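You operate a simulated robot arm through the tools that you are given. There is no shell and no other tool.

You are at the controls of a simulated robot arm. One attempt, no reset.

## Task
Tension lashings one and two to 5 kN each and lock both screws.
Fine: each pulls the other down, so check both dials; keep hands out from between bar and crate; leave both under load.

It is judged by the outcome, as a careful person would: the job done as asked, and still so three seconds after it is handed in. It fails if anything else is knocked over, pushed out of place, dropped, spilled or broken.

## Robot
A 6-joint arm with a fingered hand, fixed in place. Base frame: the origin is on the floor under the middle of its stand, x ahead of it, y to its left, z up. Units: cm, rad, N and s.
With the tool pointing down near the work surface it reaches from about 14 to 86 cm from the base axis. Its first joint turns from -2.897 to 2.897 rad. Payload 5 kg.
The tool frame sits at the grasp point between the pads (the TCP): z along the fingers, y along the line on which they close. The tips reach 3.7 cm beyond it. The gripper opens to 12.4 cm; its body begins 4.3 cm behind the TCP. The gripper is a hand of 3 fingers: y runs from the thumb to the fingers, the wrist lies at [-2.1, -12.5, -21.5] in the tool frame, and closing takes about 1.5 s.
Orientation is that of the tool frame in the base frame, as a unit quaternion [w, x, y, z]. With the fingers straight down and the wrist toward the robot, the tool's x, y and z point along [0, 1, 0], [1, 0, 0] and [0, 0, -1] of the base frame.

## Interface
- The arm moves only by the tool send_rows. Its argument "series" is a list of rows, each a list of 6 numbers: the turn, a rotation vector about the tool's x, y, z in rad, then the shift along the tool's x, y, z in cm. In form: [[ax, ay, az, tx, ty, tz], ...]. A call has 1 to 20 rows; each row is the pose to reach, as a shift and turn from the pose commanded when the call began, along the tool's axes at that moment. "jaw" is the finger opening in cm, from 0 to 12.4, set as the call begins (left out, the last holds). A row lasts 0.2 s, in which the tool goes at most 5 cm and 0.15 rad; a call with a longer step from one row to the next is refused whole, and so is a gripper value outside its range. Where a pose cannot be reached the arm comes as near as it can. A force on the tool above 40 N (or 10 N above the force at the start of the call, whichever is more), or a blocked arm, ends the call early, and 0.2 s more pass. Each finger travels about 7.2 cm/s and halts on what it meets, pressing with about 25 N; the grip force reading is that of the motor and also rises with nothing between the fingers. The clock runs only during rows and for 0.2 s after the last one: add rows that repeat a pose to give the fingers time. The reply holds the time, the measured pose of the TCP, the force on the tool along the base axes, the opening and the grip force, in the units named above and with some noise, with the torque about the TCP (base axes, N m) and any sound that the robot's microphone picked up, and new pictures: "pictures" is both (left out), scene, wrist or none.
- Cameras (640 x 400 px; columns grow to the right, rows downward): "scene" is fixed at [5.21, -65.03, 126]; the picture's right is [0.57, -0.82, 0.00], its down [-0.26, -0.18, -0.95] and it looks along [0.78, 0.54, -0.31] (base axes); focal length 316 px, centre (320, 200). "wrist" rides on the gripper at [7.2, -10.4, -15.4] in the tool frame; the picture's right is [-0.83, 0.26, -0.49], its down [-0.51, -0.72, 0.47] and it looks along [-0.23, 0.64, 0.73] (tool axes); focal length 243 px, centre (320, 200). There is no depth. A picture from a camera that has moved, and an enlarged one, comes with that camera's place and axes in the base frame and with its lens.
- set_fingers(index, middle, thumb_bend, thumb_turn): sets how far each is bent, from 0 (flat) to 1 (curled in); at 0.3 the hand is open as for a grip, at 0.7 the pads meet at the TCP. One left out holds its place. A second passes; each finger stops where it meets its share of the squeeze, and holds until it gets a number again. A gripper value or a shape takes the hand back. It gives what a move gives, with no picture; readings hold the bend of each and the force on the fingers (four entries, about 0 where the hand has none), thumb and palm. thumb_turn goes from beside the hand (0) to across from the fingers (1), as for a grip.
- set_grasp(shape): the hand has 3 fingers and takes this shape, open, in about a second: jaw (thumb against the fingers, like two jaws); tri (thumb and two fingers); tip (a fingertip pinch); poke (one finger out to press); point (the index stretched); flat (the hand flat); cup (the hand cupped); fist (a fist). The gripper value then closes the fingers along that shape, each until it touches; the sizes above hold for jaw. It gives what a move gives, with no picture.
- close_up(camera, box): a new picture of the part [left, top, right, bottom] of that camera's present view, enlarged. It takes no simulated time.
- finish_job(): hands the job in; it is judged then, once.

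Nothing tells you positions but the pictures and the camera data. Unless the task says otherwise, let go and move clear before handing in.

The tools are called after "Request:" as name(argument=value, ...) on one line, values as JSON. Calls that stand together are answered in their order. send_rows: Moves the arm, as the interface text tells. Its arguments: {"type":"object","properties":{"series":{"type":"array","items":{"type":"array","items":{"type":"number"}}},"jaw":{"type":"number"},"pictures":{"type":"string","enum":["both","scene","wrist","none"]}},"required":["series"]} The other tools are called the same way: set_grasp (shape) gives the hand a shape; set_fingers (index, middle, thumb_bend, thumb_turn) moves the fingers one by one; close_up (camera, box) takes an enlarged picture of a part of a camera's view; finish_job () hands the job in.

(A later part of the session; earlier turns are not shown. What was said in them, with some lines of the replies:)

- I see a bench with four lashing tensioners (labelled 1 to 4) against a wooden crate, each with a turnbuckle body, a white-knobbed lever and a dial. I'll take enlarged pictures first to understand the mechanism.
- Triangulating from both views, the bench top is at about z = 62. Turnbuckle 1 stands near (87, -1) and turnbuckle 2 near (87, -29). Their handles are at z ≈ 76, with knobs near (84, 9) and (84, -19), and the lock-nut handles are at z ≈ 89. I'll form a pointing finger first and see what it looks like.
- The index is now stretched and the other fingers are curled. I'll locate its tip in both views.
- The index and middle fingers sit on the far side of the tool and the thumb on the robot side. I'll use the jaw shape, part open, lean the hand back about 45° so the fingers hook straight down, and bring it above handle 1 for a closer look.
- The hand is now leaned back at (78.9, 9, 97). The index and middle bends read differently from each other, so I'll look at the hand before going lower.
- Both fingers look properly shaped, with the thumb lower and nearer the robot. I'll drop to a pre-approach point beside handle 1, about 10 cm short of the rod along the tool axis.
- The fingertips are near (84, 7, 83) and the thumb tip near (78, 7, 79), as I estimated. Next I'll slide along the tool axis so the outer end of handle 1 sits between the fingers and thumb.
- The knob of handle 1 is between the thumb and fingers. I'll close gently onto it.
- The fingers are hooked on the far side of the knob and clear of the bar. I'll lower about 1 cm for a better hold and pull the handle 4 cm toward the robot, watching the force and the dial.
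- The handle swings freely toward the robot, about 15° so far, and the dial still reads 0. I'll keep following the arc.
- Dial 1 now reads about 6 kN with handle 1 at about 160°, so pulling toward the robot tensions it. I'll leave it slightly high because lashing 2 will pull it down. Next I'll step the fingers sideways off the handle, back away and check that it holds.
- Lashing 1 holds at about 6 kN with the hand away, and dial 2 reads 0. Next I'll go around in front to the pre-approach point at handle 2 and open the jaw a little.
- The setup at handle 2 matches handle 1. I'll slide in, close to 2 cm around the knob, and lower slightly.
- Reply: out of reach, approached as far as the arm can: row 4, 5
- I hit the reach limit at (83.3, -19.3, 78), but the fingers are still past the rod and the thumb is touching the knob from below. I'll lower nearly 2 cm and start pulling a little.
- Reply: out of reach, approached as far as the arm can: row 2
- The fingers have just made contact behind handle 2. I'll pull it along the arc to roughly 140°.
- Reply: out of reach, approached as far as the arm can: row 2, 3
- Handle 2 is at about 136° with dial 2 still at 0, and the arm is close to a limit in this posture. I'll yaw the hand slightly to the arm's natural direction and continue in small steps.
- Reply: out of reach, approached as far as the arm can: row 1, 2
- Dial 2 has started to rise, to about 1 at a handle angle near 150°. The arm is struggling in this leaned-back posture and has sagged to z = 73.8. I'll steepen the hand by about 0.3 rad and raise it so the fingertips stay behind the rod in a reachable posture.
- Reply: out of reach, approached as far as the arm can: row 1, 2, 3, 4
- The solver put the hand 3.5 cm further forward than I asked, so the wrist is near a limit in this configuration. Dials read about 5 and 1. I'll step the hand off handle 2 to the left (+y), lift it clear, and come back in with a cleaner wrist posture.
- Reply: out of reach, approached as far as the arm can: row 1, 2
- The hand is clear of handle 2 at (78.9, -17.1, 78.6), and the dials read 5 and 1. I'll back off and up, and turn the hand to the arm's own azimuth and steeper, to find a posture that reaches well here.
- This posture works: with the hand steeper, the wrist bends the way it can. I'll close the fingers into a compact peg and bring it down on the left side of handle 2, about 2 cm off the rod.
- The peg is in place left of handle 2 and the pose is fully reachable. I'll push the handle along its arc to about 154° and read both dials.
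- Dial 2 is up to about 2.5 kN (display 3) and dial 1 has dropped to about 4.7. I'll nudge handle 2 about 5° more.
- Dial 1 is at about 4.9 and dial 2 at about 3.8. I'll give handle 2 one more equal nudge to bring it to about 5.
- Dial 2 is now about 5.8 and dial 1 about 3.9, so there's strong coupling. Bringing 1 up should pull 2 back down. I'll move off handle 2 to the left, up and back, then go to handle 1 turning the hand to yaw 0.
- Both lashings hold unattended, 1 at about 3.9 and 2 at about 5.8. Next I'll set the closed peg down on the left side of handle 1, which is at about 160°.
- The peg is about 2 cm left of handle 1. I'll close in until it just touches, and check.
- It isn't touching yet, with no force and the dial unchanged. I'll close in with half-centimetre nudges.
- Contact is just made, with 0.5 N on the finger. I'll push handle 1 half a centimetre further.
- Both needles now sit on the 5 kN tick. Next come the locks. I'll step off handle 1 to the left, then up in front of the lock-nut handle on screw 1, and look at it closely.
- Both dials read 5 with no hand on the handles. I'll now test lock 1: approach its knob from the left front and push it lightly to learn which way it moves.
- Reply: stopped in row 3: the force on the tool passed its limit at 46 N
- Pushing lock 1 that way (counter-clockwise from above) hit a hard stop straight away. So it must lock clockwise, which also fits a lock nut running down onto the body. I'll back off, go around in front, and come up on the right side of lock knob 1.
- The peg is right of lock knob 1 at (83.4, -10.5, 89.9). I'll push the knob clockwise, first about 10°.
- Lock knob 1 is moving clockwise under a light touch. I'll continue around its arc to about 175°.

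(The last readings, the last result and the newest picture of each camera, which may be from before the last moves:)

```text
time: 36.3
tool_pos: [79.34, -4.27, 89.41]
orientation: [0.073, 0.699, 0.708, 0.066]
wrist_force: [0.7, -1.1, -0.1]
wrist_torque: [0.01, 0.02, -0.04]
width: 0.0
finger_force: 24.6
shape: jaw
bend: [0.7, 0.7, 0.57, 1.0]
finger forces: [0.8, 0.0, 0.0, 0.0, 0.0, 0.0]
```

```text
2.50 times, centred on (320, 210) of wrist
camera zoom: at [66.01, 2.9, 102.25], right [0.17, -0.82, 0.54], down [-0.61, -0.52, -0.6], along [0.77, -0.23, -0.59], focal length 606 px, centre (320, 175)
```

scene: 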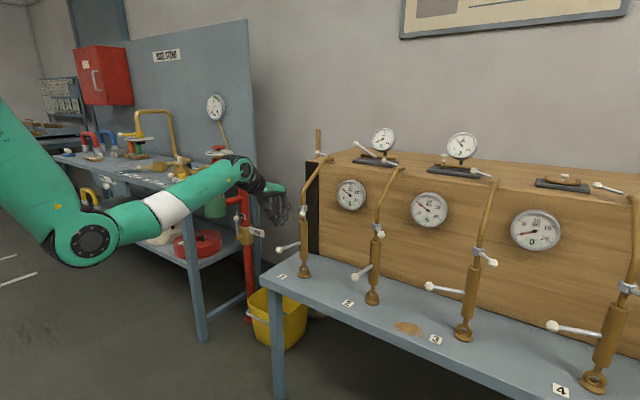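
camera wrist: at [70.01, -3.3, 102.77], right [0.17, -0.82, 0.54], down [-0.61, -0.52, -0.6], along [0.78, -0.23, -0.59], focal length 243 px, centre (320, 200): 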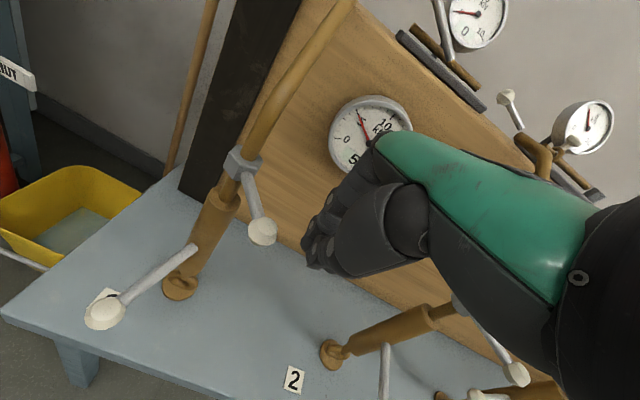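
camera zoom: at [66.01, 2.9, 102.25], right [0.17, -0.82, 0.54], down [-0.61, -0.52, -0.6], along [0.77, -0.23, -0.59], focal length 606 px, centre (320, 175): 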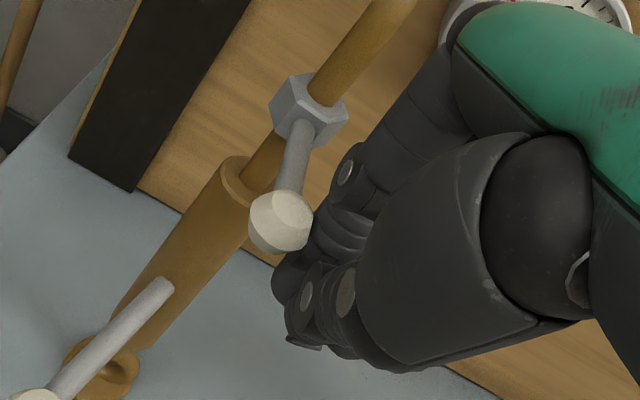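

The lock handle swings freely and is now pointing almost straight at the robot. I'll continue clockwise until it meets its stop.

Request:
send_rows(series=[[0, 0, 0, 0.75, -0.13, -0.03], [0, 0, 0, 1.47, -0.25, -0.07], [0, 0, 0, 2.2, -0.32, -0.09], [0, 0, 0, 2.88, -0.38, -0.11], [0, 0, 0, 3.6, -0.38, -0.12], [0, 0, 0, 4.28, -0.36, -0.12]], pictures="none")

Request:
close_up(camera="scene", box=[250, 160, 410, 260])

Request:
close_up(camera="wrist", box=[192, 130, 448, 290])

```text
time: 37.7
tool_pos: [78.87, -0.03, 89.3]
orientation: [0.072, 0.699, 0.708, 0.066]
wrist_force: [0.3, -0.2, -0.2]
wrist_torque: [0.01, -0.04, 0.02]
width: 0.0
finger_force: 24.8
shape: jaw
bend: [0.7, 0.7, 0.57, 1.0]
finger forces: [0.7, 0.1, 0.0, 0.1, 0.0, 0.0]
```

```text
4.00 times, centred on (330, 210) of scene
camera zoom: at [5.21, -65.03, 126.0], right [0.57, -0.82, 0.0], down [-0.26, -0.18, -0.95], along [0.78, 0.54, -0.31], focal length 1262 px, centre (280, 160)
```

zoom: 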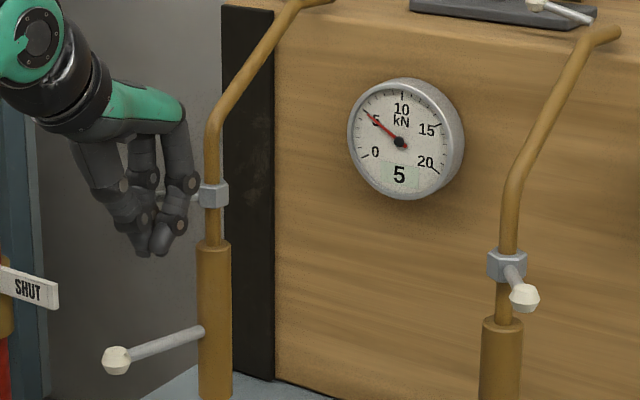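

```text
2.50 times, centred on (320, 210) of wrist
camera zoom: at [65.52, 7.17, 102.24], right [0.17, -0.82, 0.54], down [-0.61, -0.52, -0.6], along [0.77, -0.23, -0.59], focal length 606 px, centre (320, 175)
```

zoom: 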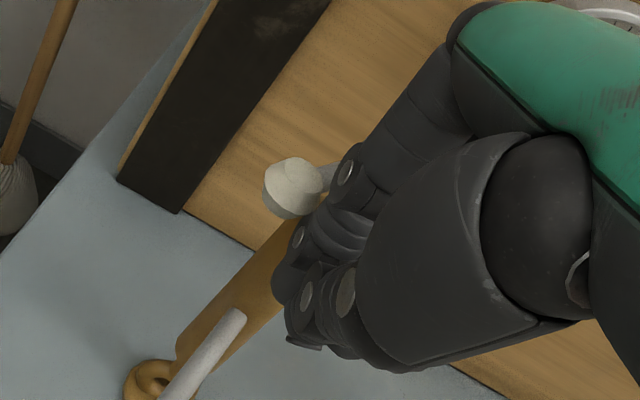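

Lock 1 is at about 147° and still free. I'll keep turning in smaller steps and watch for the stop.

Request:
send_rows(series=[[0, 0, 0, 0.7, 0.15, 0.02], [0, 0, 0, 1.43, 0.35, 0.05], [0, 0, 0, 2.1, 0.65, 0.1], [0, 0, 0, 2.72, 0.96, 0.16]], pictures="none")

Request:
close_up(camera="scene", box=[250, 160, 410, 260])

Request:
close_up(camera="wrist", box=[192, 130, 448, 290])

```text
time: 38.3
tool_pos: [79.08, 0.21, 89.25]
orientation: [0.077, 0.702, 0.706, 0.061]
wrist_force: [-8.1, -12.5, 4.5]
wrist_torque: [0.24, -0.08, 0.0]
width: 0.0
finger_force: 24.9
shape: jaw
bend: [0.7, 0.7, 0.57, 1.0]
finger forces: [13.6, 0.0, 0.1, 0.0, 0.0, 0.0]
stopped in row 2: the force on the tool passed its limit at 47 N (the readings are from after the stop); the commanded pose is now the measured one
```

```text
4.00 times, centred on (330, 210) of scene
camera zoom: at [5.21, -65.03, 126.0], right [0.57, -0.82, 0.0], down [-0.26, -0.18, -0.95], along [0.78, 0.54, -0.31], focal length 1262 px, centre (280, 160)
```

zoom: 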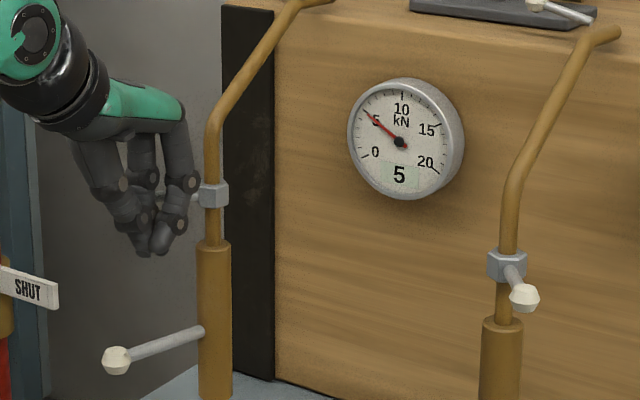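

```text
2.50 times, centred on (320, 210) of wrist
camera zoom: at [65.76, 7.55, 102.17], right [0.16, -0.82, 0.55], down [-0.62, -0.52, -0.59], along [0.77, -0.24, -0.59], focal length 606 px, centre (320, 175)
```

zoom: 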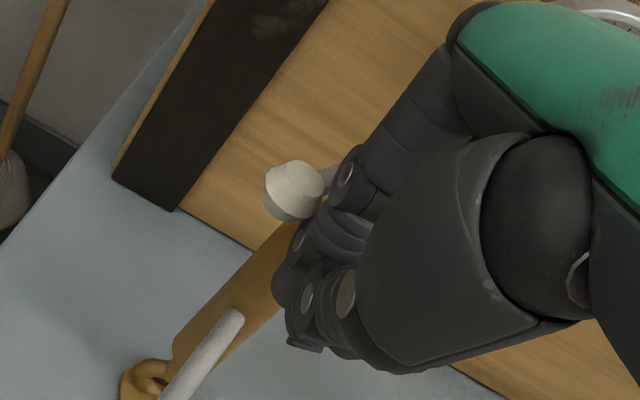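

Lock 1 met a hard stop at about 145°, after roughly 70° of travel, so screw 1 looks locked, and dial 1 still reads 5. I'll back away and go around in front to the right side of lock 2, turning the hand to the arm's azimuth on the way.

Request:
send_rows(series=[[0, 0, 0, -1.5, -1.97, -0.36], [0, 0, 0, -3.0, -5.76, -1.88], [0, 0, 0, -6.48, -8.73, -2.39], [0.001, -0.012, 0.059, -11.28, -8.76, -2.28], [0.002, -0.024, 0.118, -16.08, -8.8, -2.18], [0.004, -0.036, 0.176, -20.88, -8.83, -2.07], [0.005, -0.048, 0.235, -25.68, -8.86, -1.97], [0.006, -0.06, 0.294, -30.48, -8.9, -1.86], [0.007, -0.07, 0.343, -35.18, -8.93, -1.76], [0.007, -0.07, 0.343, -38.68, -8.95, -1.68], [0.007, -0.07, 0.343, -38.68, -8.95, -1.68]])

Request:
close_up(camera="scene", box=[260, 160, 420, 260])

Request:
close_up(camera="scene", box=[360, 170, 520, 270])

```text
time: 40.7
tool_pos: [70.03, -38.53, 89.93]
orientation: [0.087, 0.814, 0.573, 0.047]
wrist_force: [0.5, 0.0, -0.6]
wrist_torque: [0.02, 0.05, 0.0]
width: 0.0
finger_force: 25.2
shape: jaw
bend: [0.7, 0.7, 0.57, 1.0]
finger forces: [0.1, 0.1, 0.0, 0.1, 0.0, 0.0]
camera wrist: at [60.0, -27.07, 102.84], right [-0.13, -0.82, 0.55], down [-0.76, -0.28, -0.59], along [0.64, -0.49, -0.59], focal length 243 px, centre (320, 200)
```

scene: 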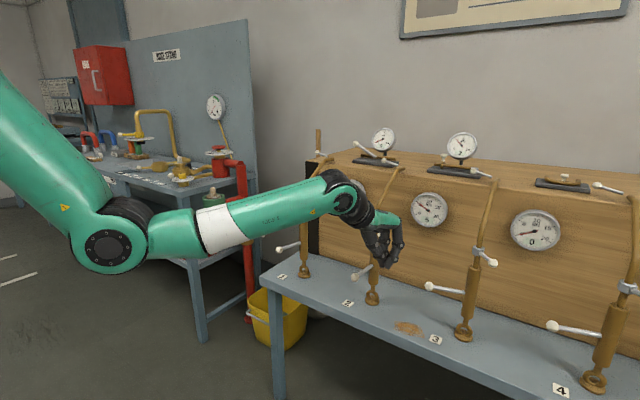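
wrist: 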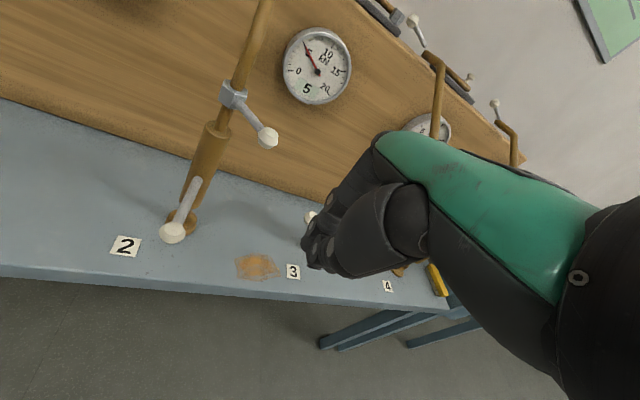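

```text
4.00 times, centred on (340, 210) of scene
camera zoom: at [5.21, -65.03, 126.0], right [0.57, -0.82, 0.0], down [-0.26, -0.18, -0.95], along [0.78, 0.54, -0.31], focal length 1262 px, centre (240, 160)
```

zoom: 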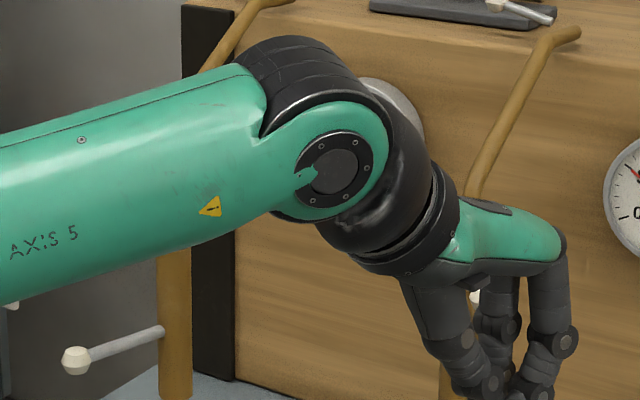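

```text
4.00 times, centred on (440, 220) of scene
camera zoom: at [5.21, -65.03, 126.0], right [0.57, -0.82, 0.0], down [-0.26, -0.18, -0.95], along [0.78, 0.54, -0.31], focal length 1262 px, centre (-160, 120)
```

zoom: 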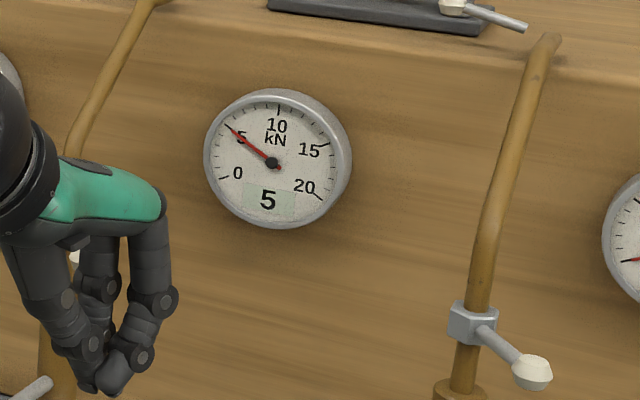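

Dial 2 still reads 5, and I can see lock knob 2 at about (81, -33, 89). I'll move forward to its right side, still clear of it.

Request:
send_rows(series=[[0, 0, 0, 1.18, 4.07, 0.8], [0, 0, 0, 2.69, 8.09, 1.78], [0, 0, 0, 4.44, 11.9, 2.72], [0, 0, 0, 4.44, 11.9, 2.72]], pictures="wrist")

Request:
close_up(camera="scene", box=[330, 170, 490, 270])

```text
time: 41.7
tool_pos: [83.16, -38.42, 89.52]
orientation: [0.087, 0.813, 0.573, 0.048]
wrist_force: [0.1, -0.6, -0.1]
wrist_torque: [0.0, -0.02, -0.02]
width: 0.0
finger_force: 24.9
shape: jaw
bend: [0.7, 0.7, 0.57, 1.0]
finger forces: [0.0, 0.0, 0.0, 0.1, 0.1, 0.0]
camera wrist: at [73.19, -26.94, 102.33], right [-0.13, -0.82, 0.55], down [-0.76, -0.28, -0.59], along [0.64, -0.49, -0.59], focal length 243 px, centre (320, 200)
```

wrist: 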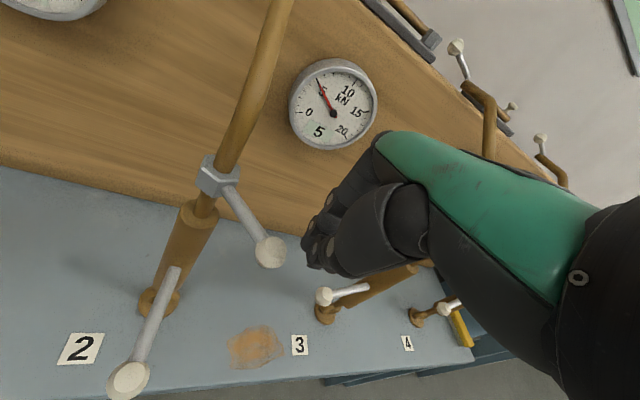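

```text
4.00 times, centred on (410, 220) of scene
camera zoom: at [5.21, -65.03, 126.0], right [0.57, -0.82, 0.0], down [-0.26, -0.18, -0.95], along [0.78, 0.54, -0.31], focal length 1262 px, centre (-40, 120)
```

zoom: 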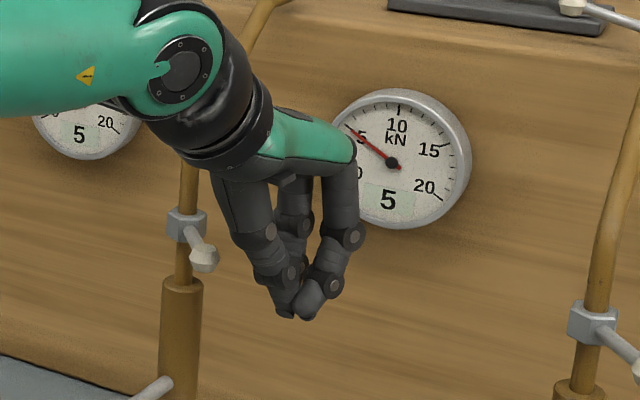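

Both dials read 5 and the peg is well placed to the right of lock knob 2. I'll push it clockwise along the same arc.

Request:
send_rows(series=[[0, 0, 0, 1.1, -0.25, -0.08], [0, 0, 0, 2.06, -0.47, -0.14], [0, 0, 0, 2.38, -1.94, -0.44], [0, 0, 0, 2.95, -3.29, -0.72], [0, 0, 0, 3.71, -4.39, -0.96]], pictures="none")

Request:
close_up(camera="scene", box=[330, 170, 490, 270])

Request:
close_up(camera="wrist", box=[192, 130, 448, 290])

```text
time: 42.9
tool_pos: [80.11, -33.3, 89.51]
orientation: [0.086, 0.814, 0.573, 0.046]
wrist_force: [-0.9, -0.7, 0.1]
wrist_torque: [0.02, 0.01, 0.0]
width: 0.02
finger_force: 24.8
shape: jaw
bend: [0.7, 0.7, 0.57, 1.0]
finger forces: [0.0, 0.0, 0.0, 0.1, 0.7, 0.1]
```

```text
4.00 times, centred on (410, 220) of scene
camera zoom: at [5.21, -65.03, 126.0], right [0.57, -0.82, 0.0], down [-0.26, -0.18, -0.95], along [0.78, 0.54, -0.31], focal length 1262 px, centre (-40, 120)
```

zoom: 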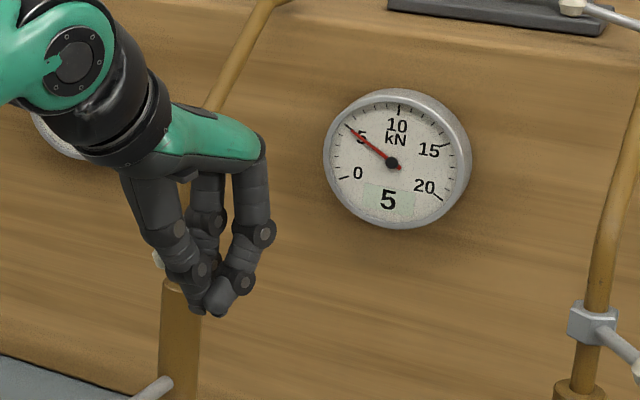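

```text
2.50 times, centred on (320, 210) of wrist
camera zoom: at [70.16, -21.77, 102.38], right [-0.13, -0.82, 0.55], down [-0.76, -0.28, -0.59], along [0.64, -0.49, -0.59], focal length 606 px, centre (320, 175)
```

zoom: 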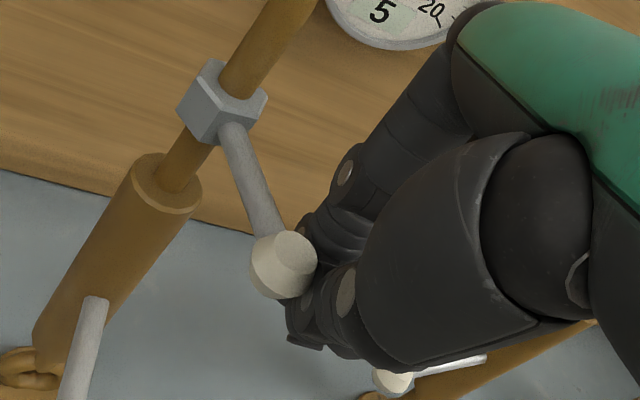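

Lock 2 is moving clockwise, at about 193°, with only a light touch. I'll continue around.

Request:
send_rows(series=[[0, 0, 0, 0.87, -0.94, -0.21], [0, 0, 0, 1.45, -1.4, -0.31], [0, 0, 0, 1.99, -1.79, -0.4], [0, 0, 0, 2.6, -2.1, -0.48], [0, 0, 0, 3.25, -2.4, -0.55]], pictures="none")

Request:
close_up(camera="wrist", box=[192, 130, 448, 290])

Request:
close_up(camera="scene", box=[330, 170, 490, 270])

```text
time: 44.1
tool_pos: [79.09, -29.46, 89.48]
orientation: [0.087, 0.814, 0.573, 0.047]
wrist_force: [0.6, -1.1, -0.2]
wrist_torque: [0.0, 0.01, -0.04]
width: 0.01
finger_force: 25.2
shape: jaw
bend: [0.7, 0.7, 0.57, 1.0]
finger forces: [1.2, 0.1, 0.0, 0.1, 0.0, 0.0]
```

```text
2.50 times, centred on (320, 210) of wrist
camera zoom: at [69.05, -17.93, 102.38], right [-0.13, -0.82, 0.55], down [-0.76, -0.28, -0.59], along [0.64, -0.49, -0.59], focal length 606 px, centre (320, 175)
```

zoom: 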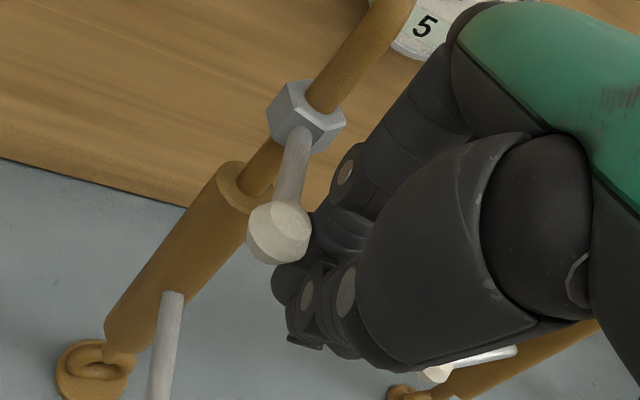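

```text
4.00 times, centred on (410, 220) of scene
camera zoom: at [5.21, -65.03, 126.0], right [0.57, -0.82, 0.0], down [-0.26, -0.18, -0.95], along [0.78, 0.54, -0.31], focal length 1262 px, centre (-40, 120)
```

zoom: 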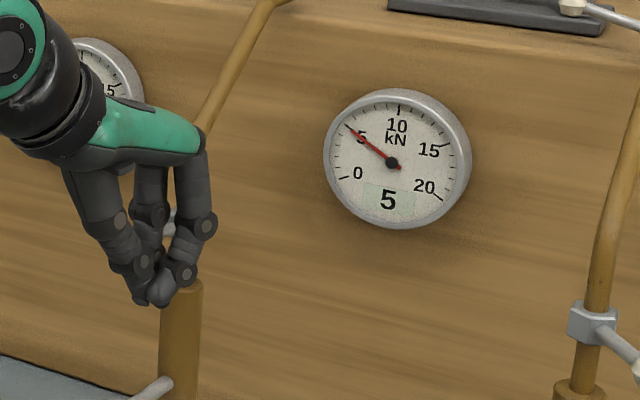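

Lock 2 is at about 162°. I'll continue in small steps until it reaches its stop.

Request:
send_rows(series=[[0, 0, 0, 0.56, -0.15, -0.04], [0, 0, 0, 1.12, -0.29, -0.08], [0, 0, 0, 1.62, -0.37, -0.1], [0, 0, 0, 2.13, -0.44, -0.13], [0, 0, 0, 2.6, -0.5, -0.15], [0, 0, 0, 3.05, -0.55, -0.17]], pictures="none")

Request:
close_up(camera="wrist", box=[192, 130, 448, 290])

Request:
close_up(camera="scene", box=[330, 170, 490, 270])

```text
time: 45.5
tool_pos: [79.07, -27.24, 89.46]
orientation: [0.089, 0.816, 0.57, 0.044]
wrist_force: [-2.0, -14.4, -1.4]
wrist_torque: [-0.08, 0.06, -0.25]
width: 0.0
finger_force: 24.9
shape: jaw
bend: [0.7, 0.7, 0.57, 1.0]
finger forces: [14.3, 0.0, 0.0, 0.0, 0.0, 0.0]
stopped in row 6: the force on the tool passed its limit at 43 N (the readings are from after the stop); the commanded pose is now the measured one
```

```text
2.50 times, centred on (320, 210) of wrist
camera zoom: at [69.32, -15.56, 102.3], right [-0.13, -0.82, 0.56], down [-0.76, -0.28, -0.59], along [0.64, -0.5, -0.58], focal length 606 px, centre (320, 175)
```

zoom: 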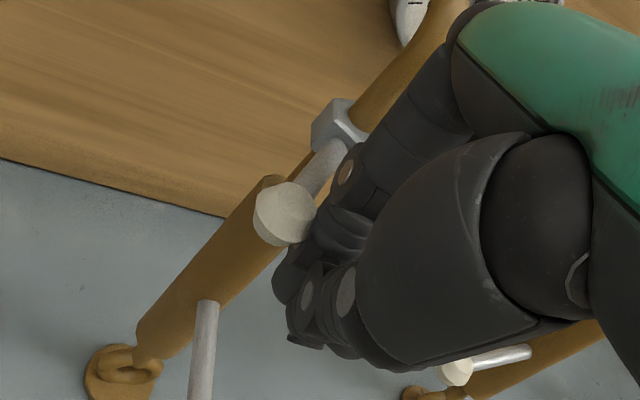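

```text
4.00 times, centred on (410, 220) of scene
camera zoom: at [5.21, -65.03, 126.0], right [0.57, -0.82, 0.0], down [-0.26, -0.18, -0.95], along [0.78, 0.54, -0.31], focal length 1262 px, centre (-40, 120)
```

zoom: 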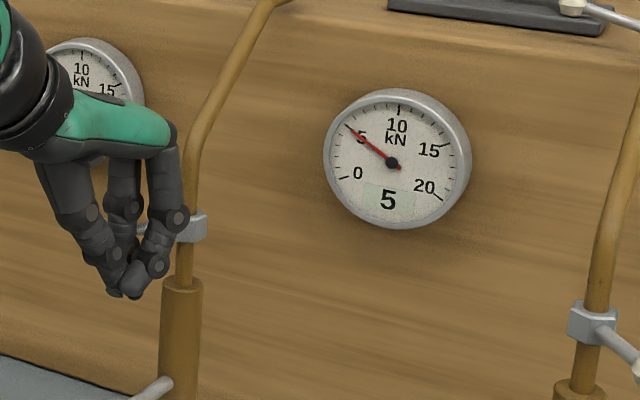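

Lock 2 has met its stop at about 144°, the same as lock 1. I'll back the hand well away and check both dials and both lock handles.

Request:
send_rows(series=[[0, 0, 0, -2.09, -1.35, -0.23], [0, 0, 0, -4.42, -4.51, -1.84], [0, 0, 0, -6.29, -7.65, -4.47], [0, 0, 0, -7.7, -10.8, -7.63], [0, 0, 0, -8.96, -13.5, -11.2], [0, 0, 0, -9.88, -15.1, -15.08], [0, 0, 0, -9.88, -15.1, -15.08]])

Request:
close_up(camera="scene", box=[260, 160, 420, 260])

Request:
close_up(camera="scene", box=[398, 185, 462, 225])

Request:
close_up(camera="scene", box=[320, 170, 384, 210])

```text
time: 47.1
tool_pos: [59.46, -29.8, 101.65]
orientation: [0.088, 0.816, 0.57, 0.044]
wrist_force: [0.3, 0.7, -0.3]
wrist_torque: [-0.01, 0.03, 0.03]
width: 0.0
finger_force: 24.6
shape: jaw
bend: [0.7, 0.7, 0.57, 1.0]
finger forces: [0.0, 0.0, 0.1, 0.0, 0.1, 0.0]
camera wrist: at [49.57, -18.23, 114.42], right [-0.13, -0.82, 0.56], down [-0.76, -0.28, -0.59], along [0.64, -0.5, -0.59], focal length 243 px, centre (320, 200)
```

scene: 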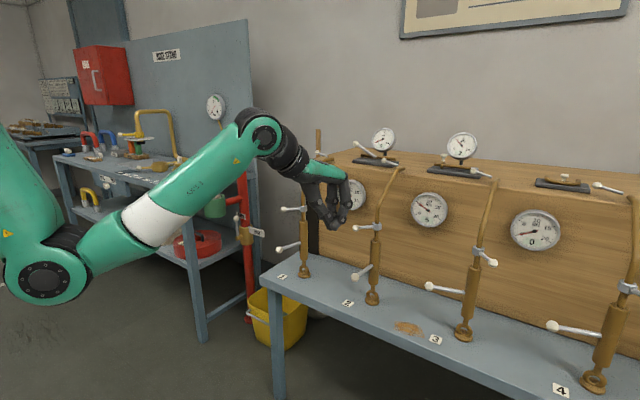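
wrist: 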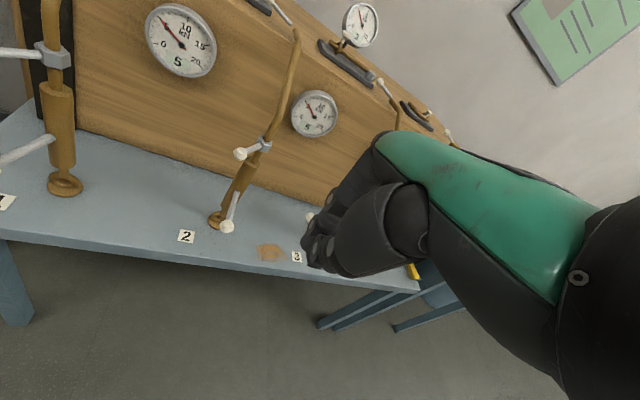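

```text
4.00 times, centred on (340, 210) of scene
camera zoom: at [5.21, -65.03, 126.0], right [0.57, -0.82, 0.0], down [-0.26, -0.18, -0.95], along [0.78, 0.54, -0.31], focal length 1262 px, centre (240, 160)
```

zoom: 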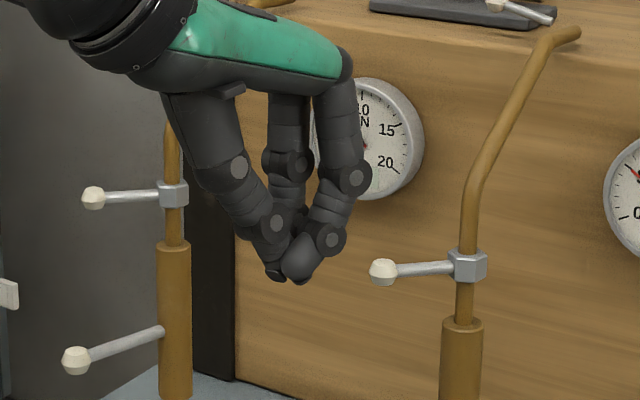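

```text
10.00 times, centred on (430, 205) of scene
camera zoom: at [5.21, -65.03, 126.0], right [0.57, -0.82, 0.0], down [-0.26, -0.18, -0.95], along [0.78, 0.54, -0.31], focal length 3155 px, centre (-780, 150)
```

zoom: 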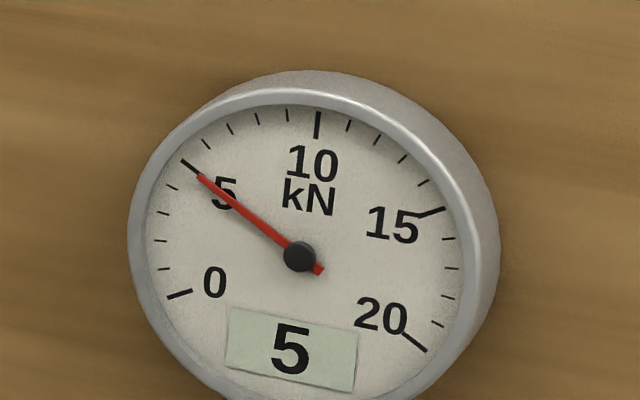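

```text
10.00 times, centred on (352, 190) of scene
camera zoom: at [5.21, -65.03, 126.0], right [0.57, -0.82, 0.0], down [-0.26, -0.18, -0.95], along [0.78, 0.54, -0.31], focal length 3155 px, centre (0, 300)
```

zoom: 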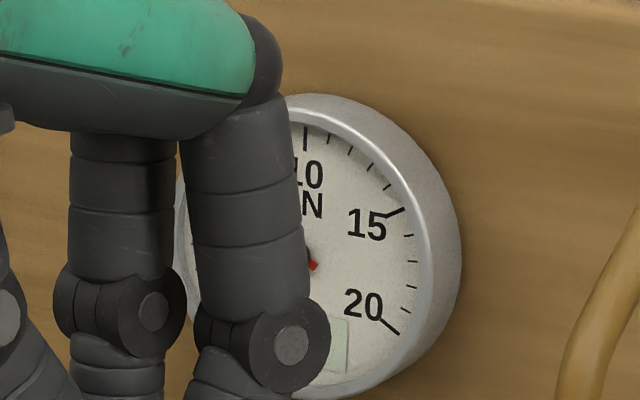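

Both lock handles now point left in their end positions, and dial 2 sits on 5. I'll move the arm further clear so dial 1 is in view, and do a final check of both dials after a short wait.

Request:
send_rows(series=[[0, 0, 0, 1.5, -1, -4], [0, 0, 0, 3.5, -2, -8], [0, 0, 0, 6.5, -3, -11], [0, 0, 0, 10.5, -4, -13], [0, 0, 0, 14.5, -5, -14], [0, 0, 0, 14.5, -5, -14], [0, 0, 0, 14.5, -5, -14], [0, 0, 0, 14.5, -5, -14], [0, 0, 0, 14.5, -5, -14], [0, 0, 0, 14.5, -5, -14]], jaw=6)

Request:
close_up(camera="scene", box=[260, 160, 420, 260])

Request:
close_up(camera="scene", box=[398, 185, 462, 225])

Request:
close_up(camera="scene", box=[320, 170, 384, 210])

```text
time: 49.3
tool_pos: [57.43, -13.3, 113.94]
orientation: [0.089, 0.816, 0.57, 0.045]
wrist_force: [-0.4, 0.5, 0.4]
wrist_torque: [-0.01, -0.02, 0.01]
width: 5.99
finger_force: 0.1
shape: jaw
bend: [0.74, 0.46, 0.7, 1.0]
finger forces: [0.1, 0.1, 0.0, 0.0, 0.0, 0.1]
camera wrist: at [47.46, -1.54, 126.86], right [-0.13, -0.82, 0.56], down [-0.76, -0.28, -0.59], along [0.64, -0.5, -0.59], focal length 243 px, centre (320, 200)
```

scene: 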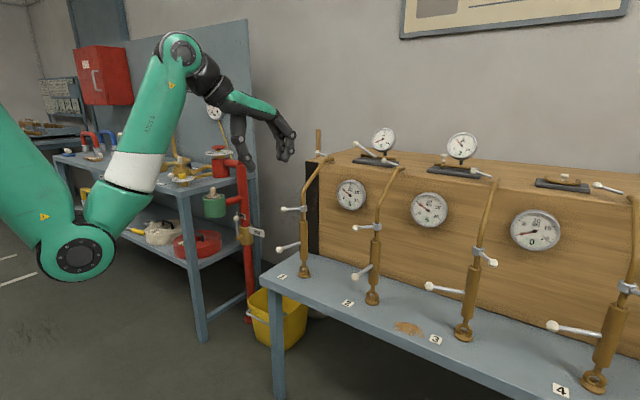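
wrist: 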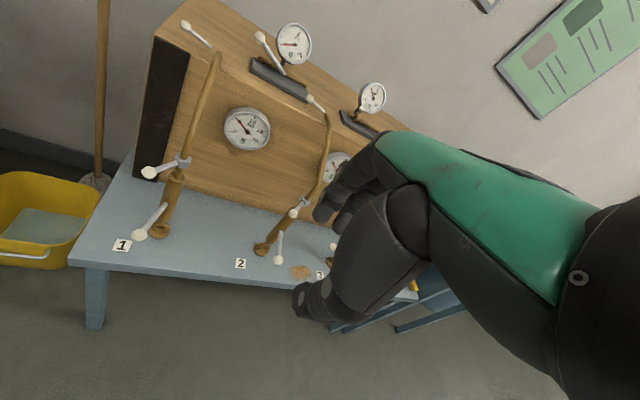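

```text
4.00 times, centred on (340, 210) of scene
camera zoom: at [5.21, -65.03, 126.0], right [0.57, -0.82, 0.0], down [-0.26, -0.18, -0.95], along [0.78, 0.54, -0.31], focal length 1262 px, centre (240, 160)
```

zoom: 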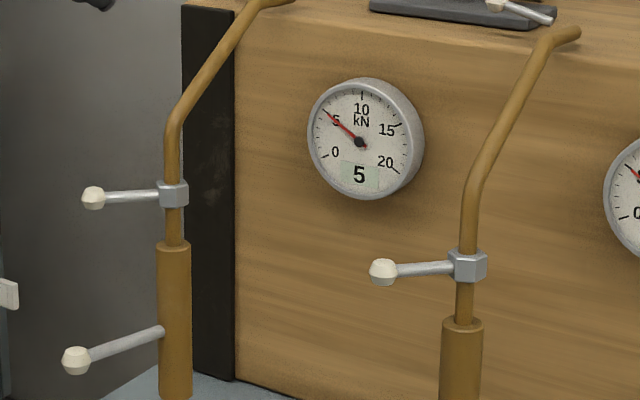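

```text
10.00 times, centred on (430, 205) of scene
camera zoom: at [5.21, -65.03, 126.0], right [0.57, -0.82, 0.0], down [-0.26, -0.18, -0.95], along [0.78, 0.54, -0.31], focal length 3155 px, centre (-780, 150)
```

zoom: 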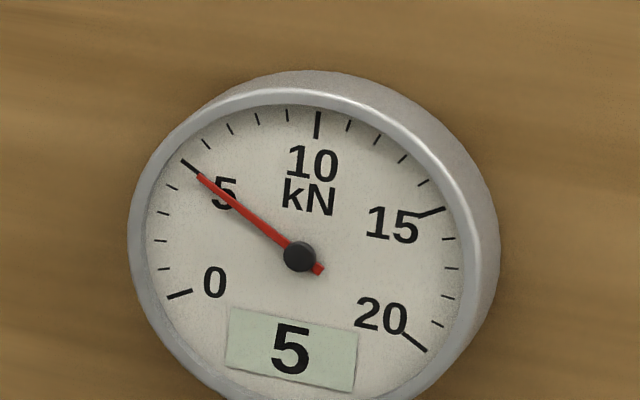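

```text
10.00 times, centred on (352, 190) of scene
camera zoom: at [5.21, -65.03, 126.0], right [0.57, -0.82, 0.0], down [-0.26, -0.18, -0.95], along [0.78, 0.54, -0.31], focal length 3155 px, centre (0, 300)
```

zoom: 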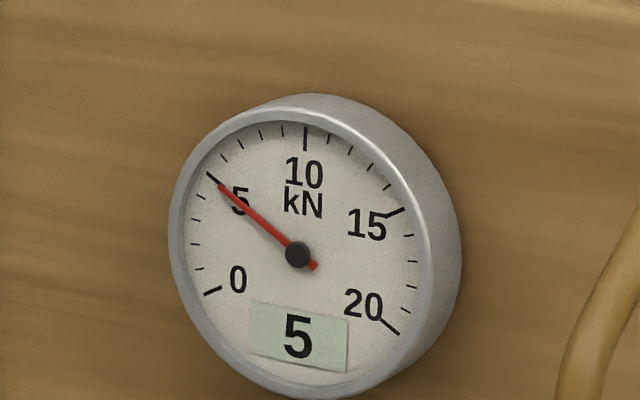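

Both dials read 5 kN with their needles on the tick, and both lock handles are fully over at their stops. Lashings 3 and 4 and everything else look untouched, and the hand is well clear, so I'm handing the job in.

Request:
finish_job()

```text
The job is handed in.
```

Lashings one and two are both tensioned to 5 kN, and both lock screws are turned over to their stops. The job is handed in.

- **Tension:** I brought 1 up first, then 2, then trimmed 1 again because each pulled the other down. With the hand away, both dials read 5 with their needles on the tick. They still read 5 about two seconds after I moved clear.
- **Locks:** I turned each lock handle clockwise (seen from above), about 70°, until it hit a hard stop. Turning lock 1 the other way was blocked straight away, so I took clockwise as the locking direction. Nothing on the nuts marks it, and the dials didn't move when they locked.
- **Hand position:** I worked from the front, and kept the fingers out from between each bar and the crate.
- **Everything else:** Lashing 3's dial still reads 0, and I saw nothing else moved or knocked over.
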